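You operate a simulated robot arm through the tools that you are given. There is no shell and no other tool. Be economical: measure what you need, move in short steps, check, and stop when the job is done.

You are at the controls of a simulated robot arm. One attempt, no reset.

TASK
Fetch the green sachet and set it on top of the green dosing ball.

Only the result counts: the job must be done as asked and must still hold three seconds after the hand-in. Knocking over, shifting, dropping, spilling or breaking anything else fails it.

THE ROBOT
A 7-joint arm with a two-finger parallel gripper, fixed in place. Base frame: the origin is at the foot of the arm, x ahead of it, y to its left, z up; the work surface is at about z = 0. Readings come in m, rad, newtons and seconds.
With the tool pointing down near the work surface it reaches from about 0.22 to 0.58 m from the base axis. Its first joint turns from -1.152 to 1.152 rad. Payload 2.5 kg.
The tool frame sits at the grasp point between the pads (the TCP): z along the fingers, y along the line on which they close. The tips reach 0.023 m beyond it. Largest opening 0.094 m; finger width 0.038, thickness 0.01; the body of the gripper, 0.054 by 0.096 m, starts 0.039 m behind the TCP.
Orientation is that of the tool frame in the base frame, as a unit quaternion [x, y, z, w]. With the fingers straight down and closing along the base's y, the tool's x points along the base's -x, its y along +y and its z along -z.

THE INTERFACE
- The arm moves only by the tool arm_command. Its argument "steps" is a list of rows, each an object (a shift or turn left out is 0, a gripper value left out holds the last) with "offset": the shift along the tool's x, y, z in m, a list of three; "delta_rot": the turn, a rotation vector about the tool's x, y, z in rad, a list of three; "fingers": the opening in per cent of the stroke, from 0 (shut) to 100 (fully open). In form: [{"offset": [x, y, z], "delta_rot": [wx, wy, wz], "fingers": fingers}, ...]. A call has 1 to 20 rows; each row shifts and turns the commanded pose from where the row before left it, along the tool's axes as they then stand. Each row takes 0.2 s and may step no farther than 0.05 m and 0.15 rad from the row before; otherwise, or with a gripper value out of range, the whole call is refused. Where a pose cannot be reached the arm comes as near as it can. A force on the tool above 40 N (or 10 N above the force at the start of the call, whichever is more), or a blocked arm, ends the call early, and 0.2 s more pass. Each finger travels about 0.108 m/s and halts on what it meets, pressing with about 23 N; the grip force reading is that of the motor and also rises with nothing between the fingers. The clock runs only during rows and for 0.2 s after the last one: add rows that do not move to give the fingers time. The reply holds the time, the measured pose of the TCP, the force on the tool along the base axes, the opening and the grip force, in the units named above and with some noise.
- Cameras (640 x 400 px; columns grow to the right, rows downward): "scene" is fixed at [0.1289, -0.4401, 0.5142]; the picture's right is [0.58, -0.81, 0.00], its down [-0.67, -0.48, -0.57] and it looks along [0.46, 0.33, -0.82] (base axes); focal length 308 px, centre (320, 200). "wrist" rides on the gripper at [0.086, 0.016, -0.074] in the tool frame; the picture's right is [-0.18, 0.98, 0.00], its down [-0.58, -0.11, -0.81] and it looks along [-0.79, -0.15, 0.59] (tool axes); focal length 243 px, centre (320, 200). There is no depth. A picture from a camera that has moved, and an enlarged one, comes with that camera's place and axes in the base frame and with its lens.
- camera(camera): a new picture of that camera. It takes no simulated time.
- enlarge(camera, box): a new picture of the part [left, top, right, bottom] of that camera's present view, enlarged. It takes no simulated time.
- job_done(): hands the job in; it is judged then, once.

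Work in short steps. Places have to be worked out from the pictures, the camera data and where the tool is seen: move nearer, look again, correct. Check each grasp and each placing, and mend what went wrong. You have 90 turns and 38 pictures in all, those below and enlarged ones among them. Open the gripper and draw the arm clear of the work before you hand the job in, unless the task says otherwise; then end with one line.

The tools are called after "Emit:" as name(argument=value, ...) on one line, values as JSON. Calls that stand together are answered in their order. arm_command: Moves the arm, as the interface text tells. Its arguments: {"type":"object","properties":{"steps":{"type":"array"}},"required":["steps"]} The other tools are called the same way: camera (camera) takes a picture; enlarge (camera, box) takes an enlarged picture of a part of a camera's view; job_done () hands the job in.

At the start:

```text
t: 0.0
ee_pos: [0.3075, -0.2694, 0.2734]
tool_rot: [0.0, 1.0, 0.0, 0.0]
wrist_force: [0.3, 0.5, -0.3]
finger_gap: 0.0941
grasp_force: 0.1
```

scene: 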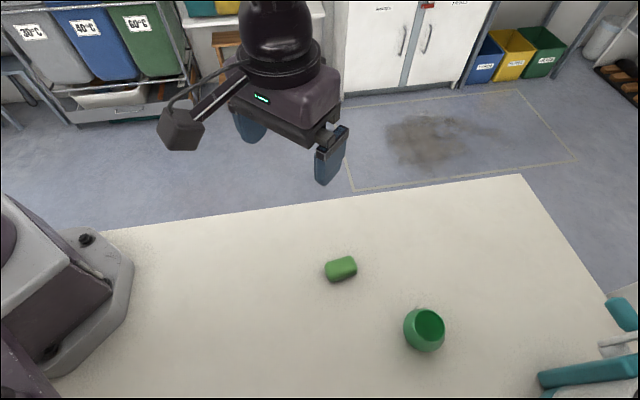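
wrist: 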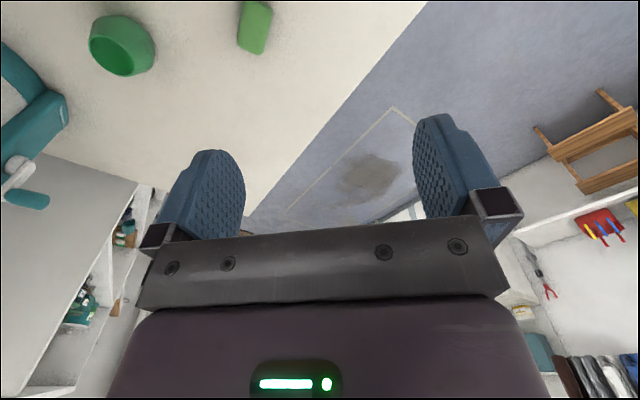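

The sachet seems to be near (0.31, -0.35) and the ball near (0.30, -0.51), upright with its opening on top. I'll enlarge to measure them.

Emit:
enlarge(camera="scene", box=[300, 240, 460, 360])

Emit:
enlarge(camera="wrist", box=[60, 0, 300, 150])

```text
3.33 times, centred on (380, 300) of scene
camera zoom: at [0.1289, -0.4401, 0.5142], right [0.58, -0.81, 0.0], down [-0.67, -0.48, -0.57], along [0.46, 0.33, -0.82], focal length 1026 px, centre (120, -133)
```

zoom: 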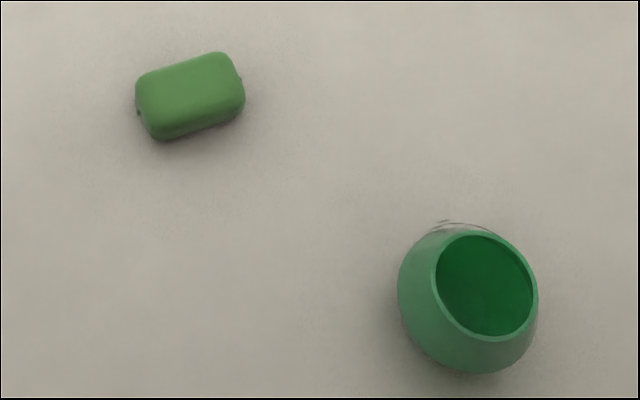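

```text
2.67 times, centred on (180, 75) of wrist
camera zoom: at [0.2195, -0.254, 0.3462], right [0.18, 0.98, 0.0], down [0.58, -0.11, 0.81], along [0.79, -0.15, -0.59], focal length 647 px, centre (693, 533)
```

zoom: 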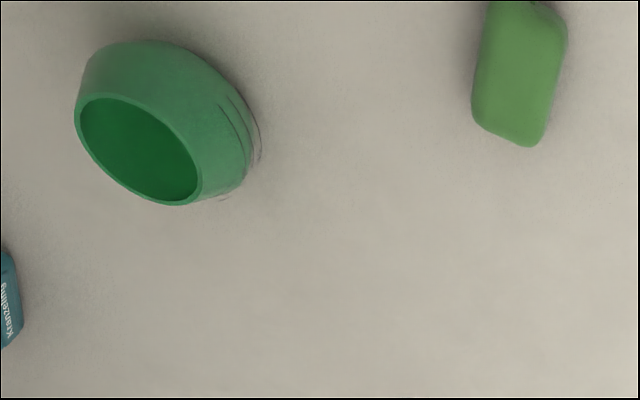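

Triangulating the two views puts the ball's rim centre at about (0.300, -0.507, 0.054), with an outer diameter of about 0.053. The sachet's centre is about (0.313, -0.353), its long axis is at about -35°, and it measures roughly 0.052 x 0.032. The ball is near the reach limit, so I test the reach above it before grasping.

Emit:
arm_command(steps=[{"offset": [0.00125, -0.0396, 0.0233]}, {"offset": [0.00125, -0.0396, 0.0233]}, {"offset": [0.00125, -0.0396, 0.0233]}, {"offset": [0.00125, -0.0396, 0.0233]}, {"offset": [0.00125, -0.0396, 0.0233]}, {"offset": [0.00125, -0.0396, 0.0233]}, {}, {}, {}])

Emit:
camera(camera="scene")

Emit:
camera(camera="wrist")

```text
t: 2.0
ee_pos: [0.3001, -0.5082, 0.1337]
tool_rot: [0.0, 1.0, 0.0, 0.0]
wrist_force: [0.7, 0.1, 0.1]
finger_gap: 0.0942
grasp_force: 0.1
```

```text
33 pictures are left
```

scene: 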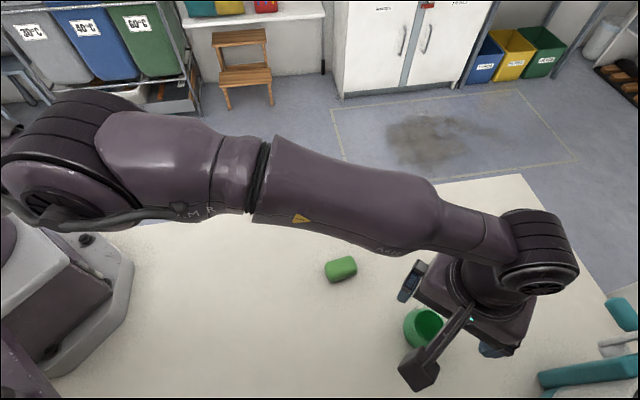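

```text
32 pictures are left
camera wrist: at [0.212, -0.4921, 0.2071], right [0.18, 0.98, 0.0], down [0.58, -0.11, 0.81], along [0.79, -0.15, -0.59], focal length 243 px, centre (320, 200)
```

wrist: 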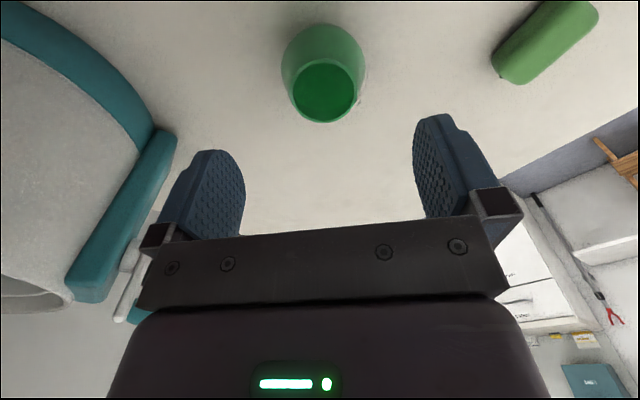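

The arm reaches the ball, and the wrist view agrees on its rim at about (0.299, -0.506). Next I go above the sachet and turn so the fingers close across its width.

Emit:
arm_command(steps=[{"offset": [-0.0035, 0.0395, 0]}, {"offset": [-0.0035, 0.0395, 0]}, {"offset": [-0.0035, 0.0395, 0]}, {"offset": [-0.0035, 0.0395, 0]}, {"delta_rot": [0, 0, 0.1222]}, {"delta_rot": [0, 0, 0.1222]}, {"delta_rot": [0, 0, 0.1222]}, {"delta_rot": [0, 0, 0.1222]}, {"delta_rot": [0, 0, 0.1222]}, {}, {}])

Emit:
camera(camera="wrist")

```text
t: 4.4
ee_pos: [0.3139, -0.3493, 0.1326]
tool_rot: [0.301, 0.954, 0.0, 0.0]
wrist_force: [-0.8, 1.4, 0.5]
finger_gap: 0.0942
grasp_force: 0.1
```

```text
31 pictures are left
camera wrist: at [0.2513, -0.287, 0.2066], right [0.72, 0.7, 0.0], down [0.41, -0.42, 0.81], along [0.56, -0.58, -0.59], focal length 243 px, centre (320, 200)
```

wrist: 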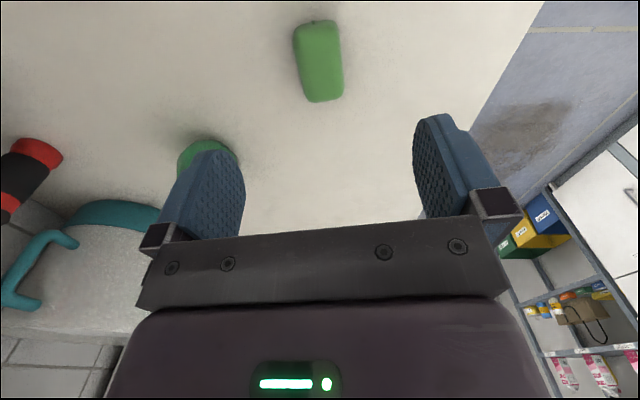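

The sachet lies between the fingers, with its long axis at about -39°. I turn a little more and lower until the tips are about 6 mm above the table.

Emit:
arm_command(steps=[{"delta_rot": [0, 0, 0.07], "offset": [0, 0, 0.02]}, {"offset": [0, 0, 0.028]}, {"offset": [0, 0, 0.028]}, {"offset": [0, 0, 0.02]}, {"offset": [0, 0, 0.008]}, {}, {}])

Emit:
camera(camera="wrist")

Emit:
enlarge(camera="scene", box=[260, 200, 420, 300])

```text
t: 6.0
ee_pos: [0.3143, -0.3491, 0.029]
tool_rot: [0.334, 0.943, 0.0, 0.0]
wrist_force: [0.9, 1.1, -0.8]
finger_gap: 0.0939
grasp_force: 0.1
```

```text
30 pictures are left
camera wrist: at [0.2562, -0.2828, 0.1026], right [0.76, 0.65, 0.0], down [0.38, -0.45, 0.81], along [0.52, -0.61, -0.59], focal length 243 px, centre (320, 200)
```

wrist: 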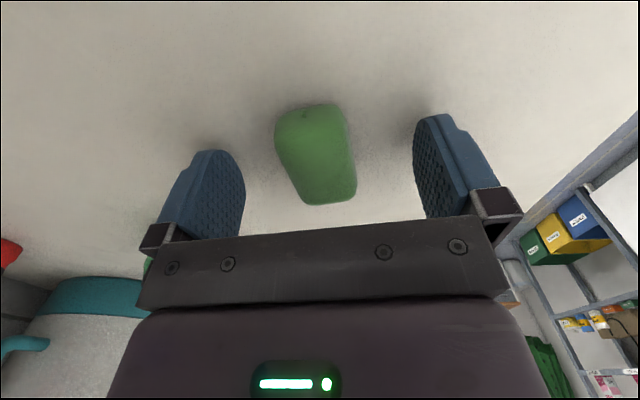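

```text
4.00 times, centred on (340, 250) of scene
camera zoom: at [0.1289, -0.4401, 0.5142], right [0.58, -0.81, 0.0], down [-0.67, -0.48, -0.57], along [0.46, 0.33, -0.82], focal length 1232 px, centre (240, 0)
```

zoom: 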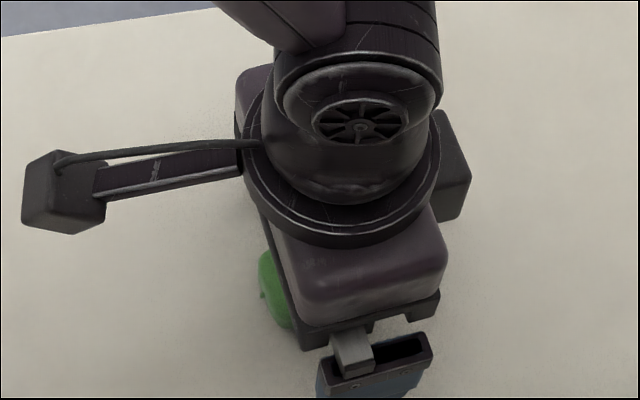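

The sachet sits between the fingers, about 4 mm toward tool +x. I shift by that much and close.

Emit:
arm_command(steps=[{"offset": [0.004, 0, 0]}, {"fingers": 55}, {"fingers": 40}, {"fingers": 30}, {"fingers": 20}, {"fingers": 10}, {"fingers": 10}, {"fingers": 10}])

Emit:
camera(camera="wrist")

```text
t: 7.8
ee_pos: [0.3105, -0.3478, 0.0293]
tool_rot: [0.334, 0.943, 0.001, 0.0]
wrist_force: [0.5, 0.4, -0.2]
finger_gap: 0.0332
grasp_force: 22.4
```

```text
28 pictures are left
camera wrist: at [0.253, -0.2803, 0.1026], right [0.76, 0.65, 0.0], down [0.38, -0.45, 0.81], along [0.52, -0.61, -0.59], focal length 243 px, centre (320, 200)
```

wrist: 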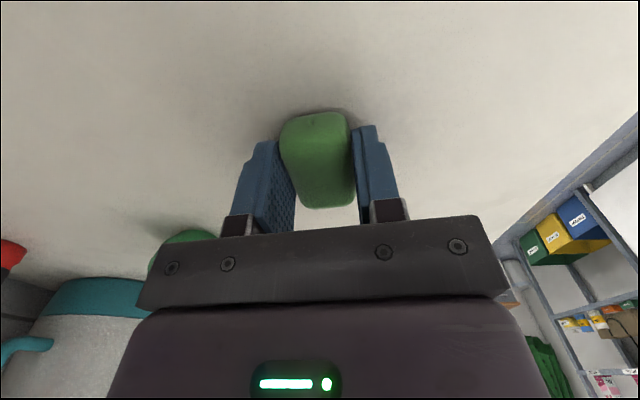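

The grip holds at 33 mm, with the sachet's centre about 4 mm beyond the TCP toward tool -x. I lift it and carry it above the ball.

Emit:
arm_command(steps=[{"offset": [0, 0, -0.02]}, {"offset": [0, 0, -0.04]}, {"offset": [0, 0, -0.045]}, {}, {"offset": [-0.02165, -0.0327, 0]}, {"offset": [-0.02165, -0.0327, 0]}, {"offset": [-0.02165, -0.0327, 0]}, {"offset": [-0.02165, -0.0327, 0]}, {}, {}, {}])

Emit:
camera(camera="wrist")

Emit:
camera(camera="scene")

```text
t: 10.2
ee_pos: [0.2957, -0.5023, 0.1322]
tool_rot: [0.334, 0.943, 0.001, 0.0]
wrist_force: [-0.4, -0.2, -0.2]
finger_gap: 0.0329
grasp_force: 22.9
```

```text
27 pictures are left
camera wrist: at [0.2383, -0.4357, 0.2066], right [0.76, 0.65, 0.0], down [0.38, -0.45, 0.81], along [0.52, -0.61, -0.59], focal length 243 px, centre (320, 200)
```

wrist: 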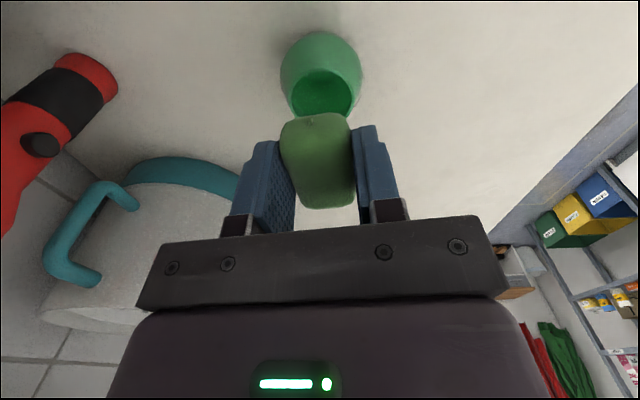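

```text
26 pictures are left
```

scene: 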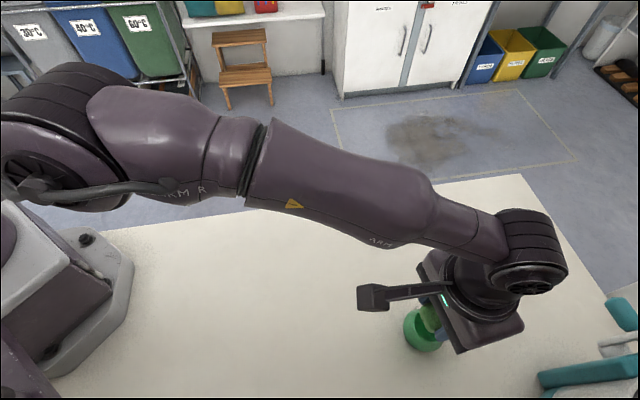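

Let me look closely at how the sachet lines up with the rim.

Emit:
enlarge(camera="wrist", box=[240, 20, 400, 220])

Emit:
enlarge(camera="scene", box=[380, 280, 480, 370])

```text
2.00 times, centred on (320, 120) of wrist
camera zoom: at [0.2383, -0.4357, 0.2066], right [0.76, 0.65, 0.0], down [0.38, -0.45, 0.81], along [0.52, -0.61, -0.59], focal length 485 px, centre (320, 360)
```

zoom: 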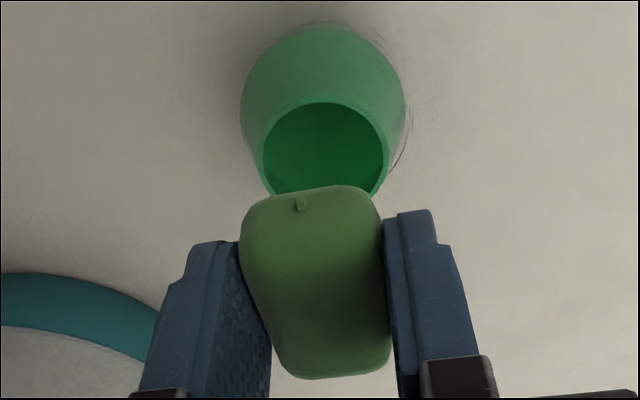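

```text
4.44 times, centred on (430, 325) of scene
camera zoom: at [0.1289, -0.4401, 0.5142], right [0.58, -0.81, 0.0], down [-0.67, -0.48, -0.57], along [0.46, 0.33, -0.82], focal length 1368 px, centre (-169, -356)
```

zoom: 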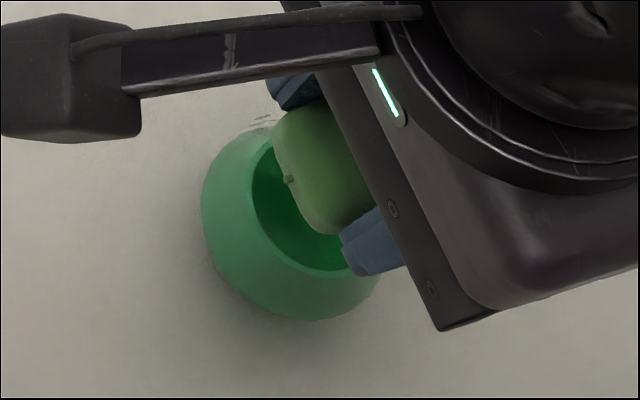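

The rim centre is confirmed at about (0.299, -0.505), so the sachet is centred over it within 1–2 mm. I lower to just above the expected contact at TCP z of about 0.083 and look from the scene camera.

Emit:
arm_command(steps=[{"offset": [-0.001, -0.0012, 0.015]}, {"offset": [0, 0, 0.015]}, {"offset": [0, 0, 0.009]}, {}, {}])

Emit:
enlarge(camera="wrist", box=[220, 60, 420, 220])

Emit:
enlarge(camera="scene", box=[380, 280, 480, 370])

```text
t: 11.4
ee_pos: [0.2962, -0.5049, 0.0942]
tool_rot: [0.334, 0.943, 0.0, 0.0]
wrist_force: [-0.2, 0.9, 0.6]
finger_gap: 0.033
grasp_force: 23.1
```

```text
2.50 times, centred on (320, 140) of wrist
camera zoom: at [0.2379, -0.4373, 0.168], right [0.76, 0.65, 0.0], down [0.38, -0.45, 0.81], along [0.52, -0.61, -0.59], focal length 606 px, centre (320, 350)
```

zoom: 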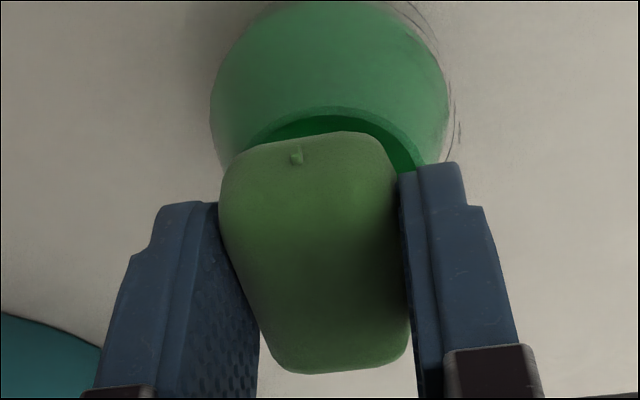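

```text
4.44 times, centred on (430, 325) of scene
camera zoom: at [0.1289, -0.4401, 0.5142], right [0.58, -0.81, 0.0], down [-0.67, -0.48, -0.57], along [0.46, 0.33, -0.82], focal length 1368 px, centre (-169, -356)
```

zoom: 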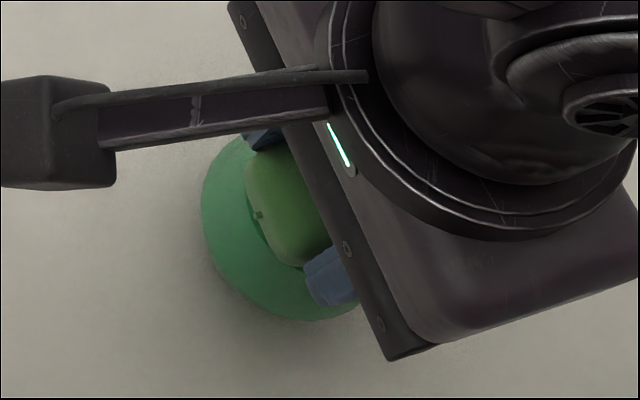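

Sachet centre about (0.299, -0.507) and rim centre about (0.300, -0.506), so they are aligned. I lower slowly and watch the force.

Emit:
arm_command(steps=[{"offset": [0, 0, 0.004]}, {"offset": [0, 0, 0.003]}, {"offset": [0, 0, 0.002]}, {}])

Emit:
enlarge(camera="wrist", box=[220, 60, 420, 220])

```text
t: 12.4
ee_pos: [0.2941, -0.5054, 0.0857]
tool_rot: [0.334, 0.943, -0.001, 0.001]
wrist_force: [-0.6, -0.2, 0.2]
finger_gap: 0.0328
grasp_force: 22.9
```

```text
2.50 times, centred on (320, 140) of wrist
camera zoom: at [0.2372, -0.4377, 0.1592], right [0.76, 0.65, 0.0], down [0.38, -0.45, 0.81], along [0.52, -0.61, -0.59], focal length 606 px, centre (320, 350)
```

zoom: 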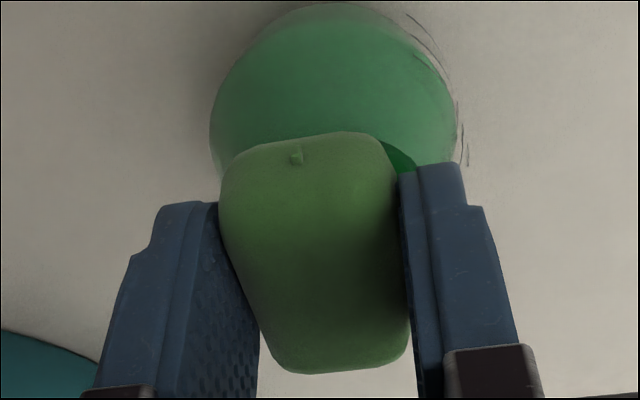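

No contact yet, and the sachet looks about 2 mm to the left of the ball's axis. I shift 2 mm along tool +y and go down a little more.

Emit:
arm_command(steps=[{"offset": [0, 0.002, 0]}, {"offset": [0, 0, 0.0015]}, {"offset": [0, 0, 0.0015]}, {}, {}])

```text
t: 13.6
ee_pos: [0.2966, -0.5032, 0.0838]
tool_rot: [0.334, 0.943, -0.001, 0.001]
wrist_force: [-0.7, 2.2, 16.4]
finger_gap: 0.0329
grasp_force: 22.6
```

Contact: 16 N upward at TCP z of about 0.083, as predicted. I ease off a little and check before releasing.

Emit:
arm_command(steps=[{"offset": [0, 0, -0.0008]}, {}])

Emit:
enlarge(camera="wrist", box=[220, 60, 420, 220])

Emit:
enlarge(camera="scene", box=[380, 280, 480, 370])

```text
t: 14.2
ee_pos: [0.2966, -0.5042, 0.0846]
tool_rot: [0.333, 0.943, 0.0, 0.001]
wrist_force: [0.7, -0.7, 15.4]
finger_gap: 0.0331
grasp_force: 23.1
```

```text
2.50 times, centred on (320, 140) of wrist
camera zoom: at [0.2387, -0.4365, 0.1578], right [0.76, 0.65, 0.0], down [0.38, -0.45, 0.81], along [0.52, -0.62, -0.59], focal length 606 px, centre (320, 350)
```

zoom: 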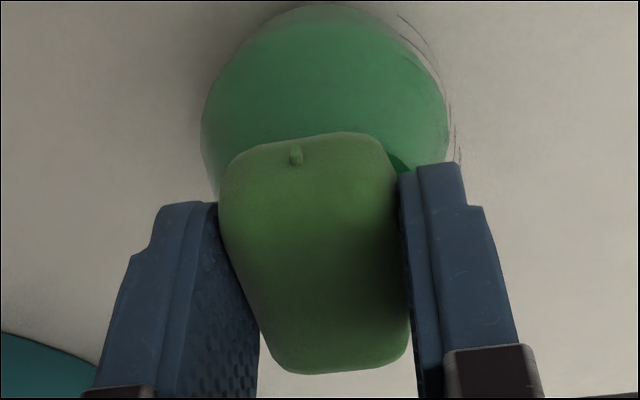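

```text
4.44 times, centred on (430, 325) of scene
camera zoom: at [0.1289, -0.44, 0.5143], right [0.58, -0.81, 0.0], down [-0.67, -0.48, -0.57], along [0.46, 0.33, -0.82], focal length 1368 px, centre (-169, -356)
```

zoom: 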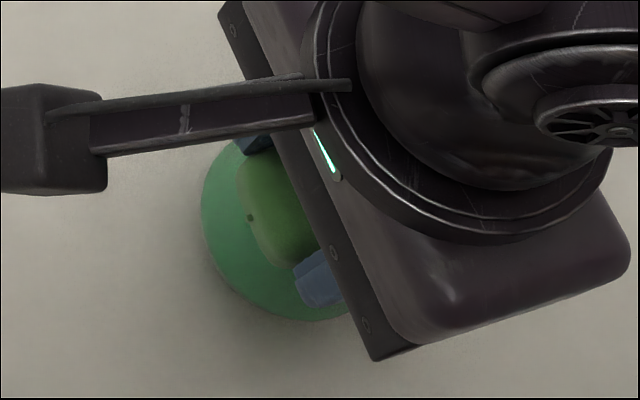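

It is well seated on the rim. I ease off the remaining load and then open slowly.

Emit:
arm_command(steps=[{"offset": [0, 0, -0.001]}, {}])

```text
t: 14.8
ee_pos: [0.2973, -0.5035, 0.0832]
tool_rot: [0.334, 0.943, 0.0, -0.001]
wrist_force: [0.8, -0.9, 9.1]
finger_gap: 0.0331
grasp_force: 22.6
```

Emit:
arm_command(steps=[{"offset": [0, 0, -0.0008]}, {}, {"fingers": 38}, {"fingers": 41}, {"fingers": 46}, {"fingers": 52}, {}, {}])

Emit:
enlarge(camera="wrist", box=[220, 60, 420, 220])

```text
t: 16.6
ee_pos: [0.2969, -0.5031, 0.0847]
tool_rot: [0.334, 0.943, 0.0, 0.0]
wrist_force: [-0.5, -0.8, 0.9]
finger_gap: 0.0489
grasp_force: 0.1
```

```text
2.50 times, centred on (320, 140) of wrist
camera zoom: at [0.2387, -0.4362, 0.159], right [0.76, 0.65, 0.0], down [0.38, -0.45, 0.81], along [0.52, -0.61, -0.59], focal length 606 px, centre (320, 350)
```

zoom: 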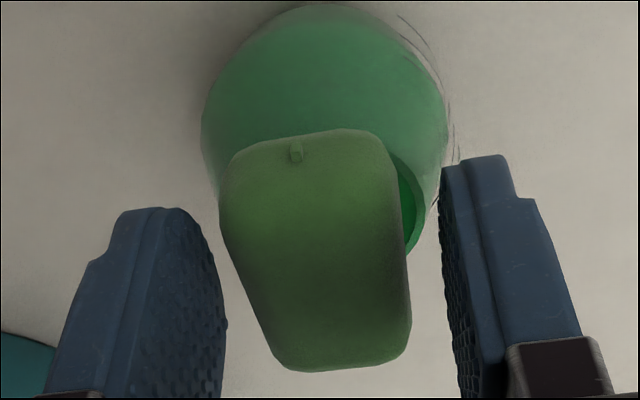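

The sachet stayed level on the rim after release. I open a bit more and rise straight up, then swing away.

Emit:
arm_command(steps=[{"fingers": 65}, {"fingers": 70, "offset": [0, 0, -0.01]}, {"offset": [0, 0, -0.02]}, {"offset": [0, 0, -0.04]}, {"offset": [0, 0, -0.04]}, {"offset": [0, 0, -0.04]}, {"offset": [0.03, 0.03, 0]}, {"offset": [0.03, 0.03, 0]}, {"offset": [0.03, 0.03, 0]}, {"offset": [0.03, 0.03, 0]}, {}, {}])

Emit:
camera(camera="scene")

Emit:
enlarge(camera="scene", box=[380, 280, 480, 370])

```text
t: 19.2
ee_pos: [0.2785, -0.3325, 0.2357]
tool_rot: [0.334, 0.942, 0.0, -0.001]
wrist_force: [-0.9, -0.3, 0.0]
finger_gap: 0.0656
grasp_force: 0.1
```

```text
17 pictures are left
```

scene: 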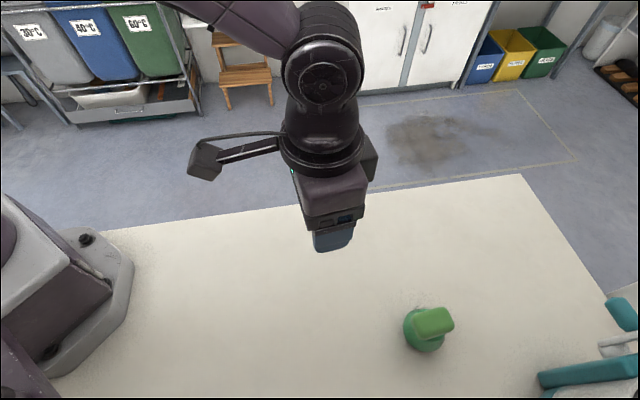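

```text
4.44 times, centred on (430, 325) of scene
camera zoom: at [0.1289, -0.4401, 0.5142], right [0.58, -0.81, 0.0], down [-0.67, -0.48, -0.57], along [0.46, 0.33, -0.82], focal length 1368 px, centre (-169, -356)
```

zoom: 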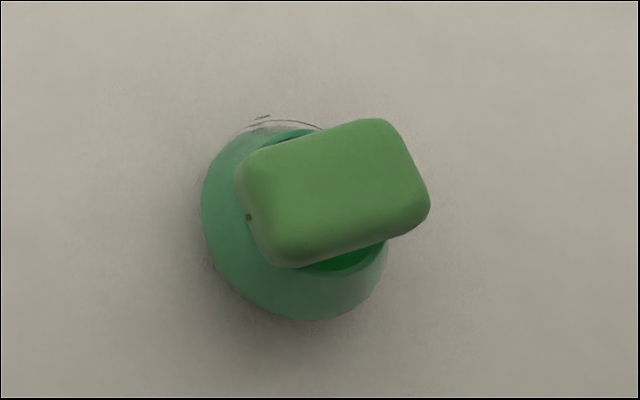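

The sachet rests stably across the rim, the ball has not moved, and the arm is clear with the gripper open. I'm handing the job in.

Emit:
job_done()

```text
The job is handed in.
```

The green sachet is resting on top of the green dosing ball, nothing else was disturbed, and I've handed the job in.
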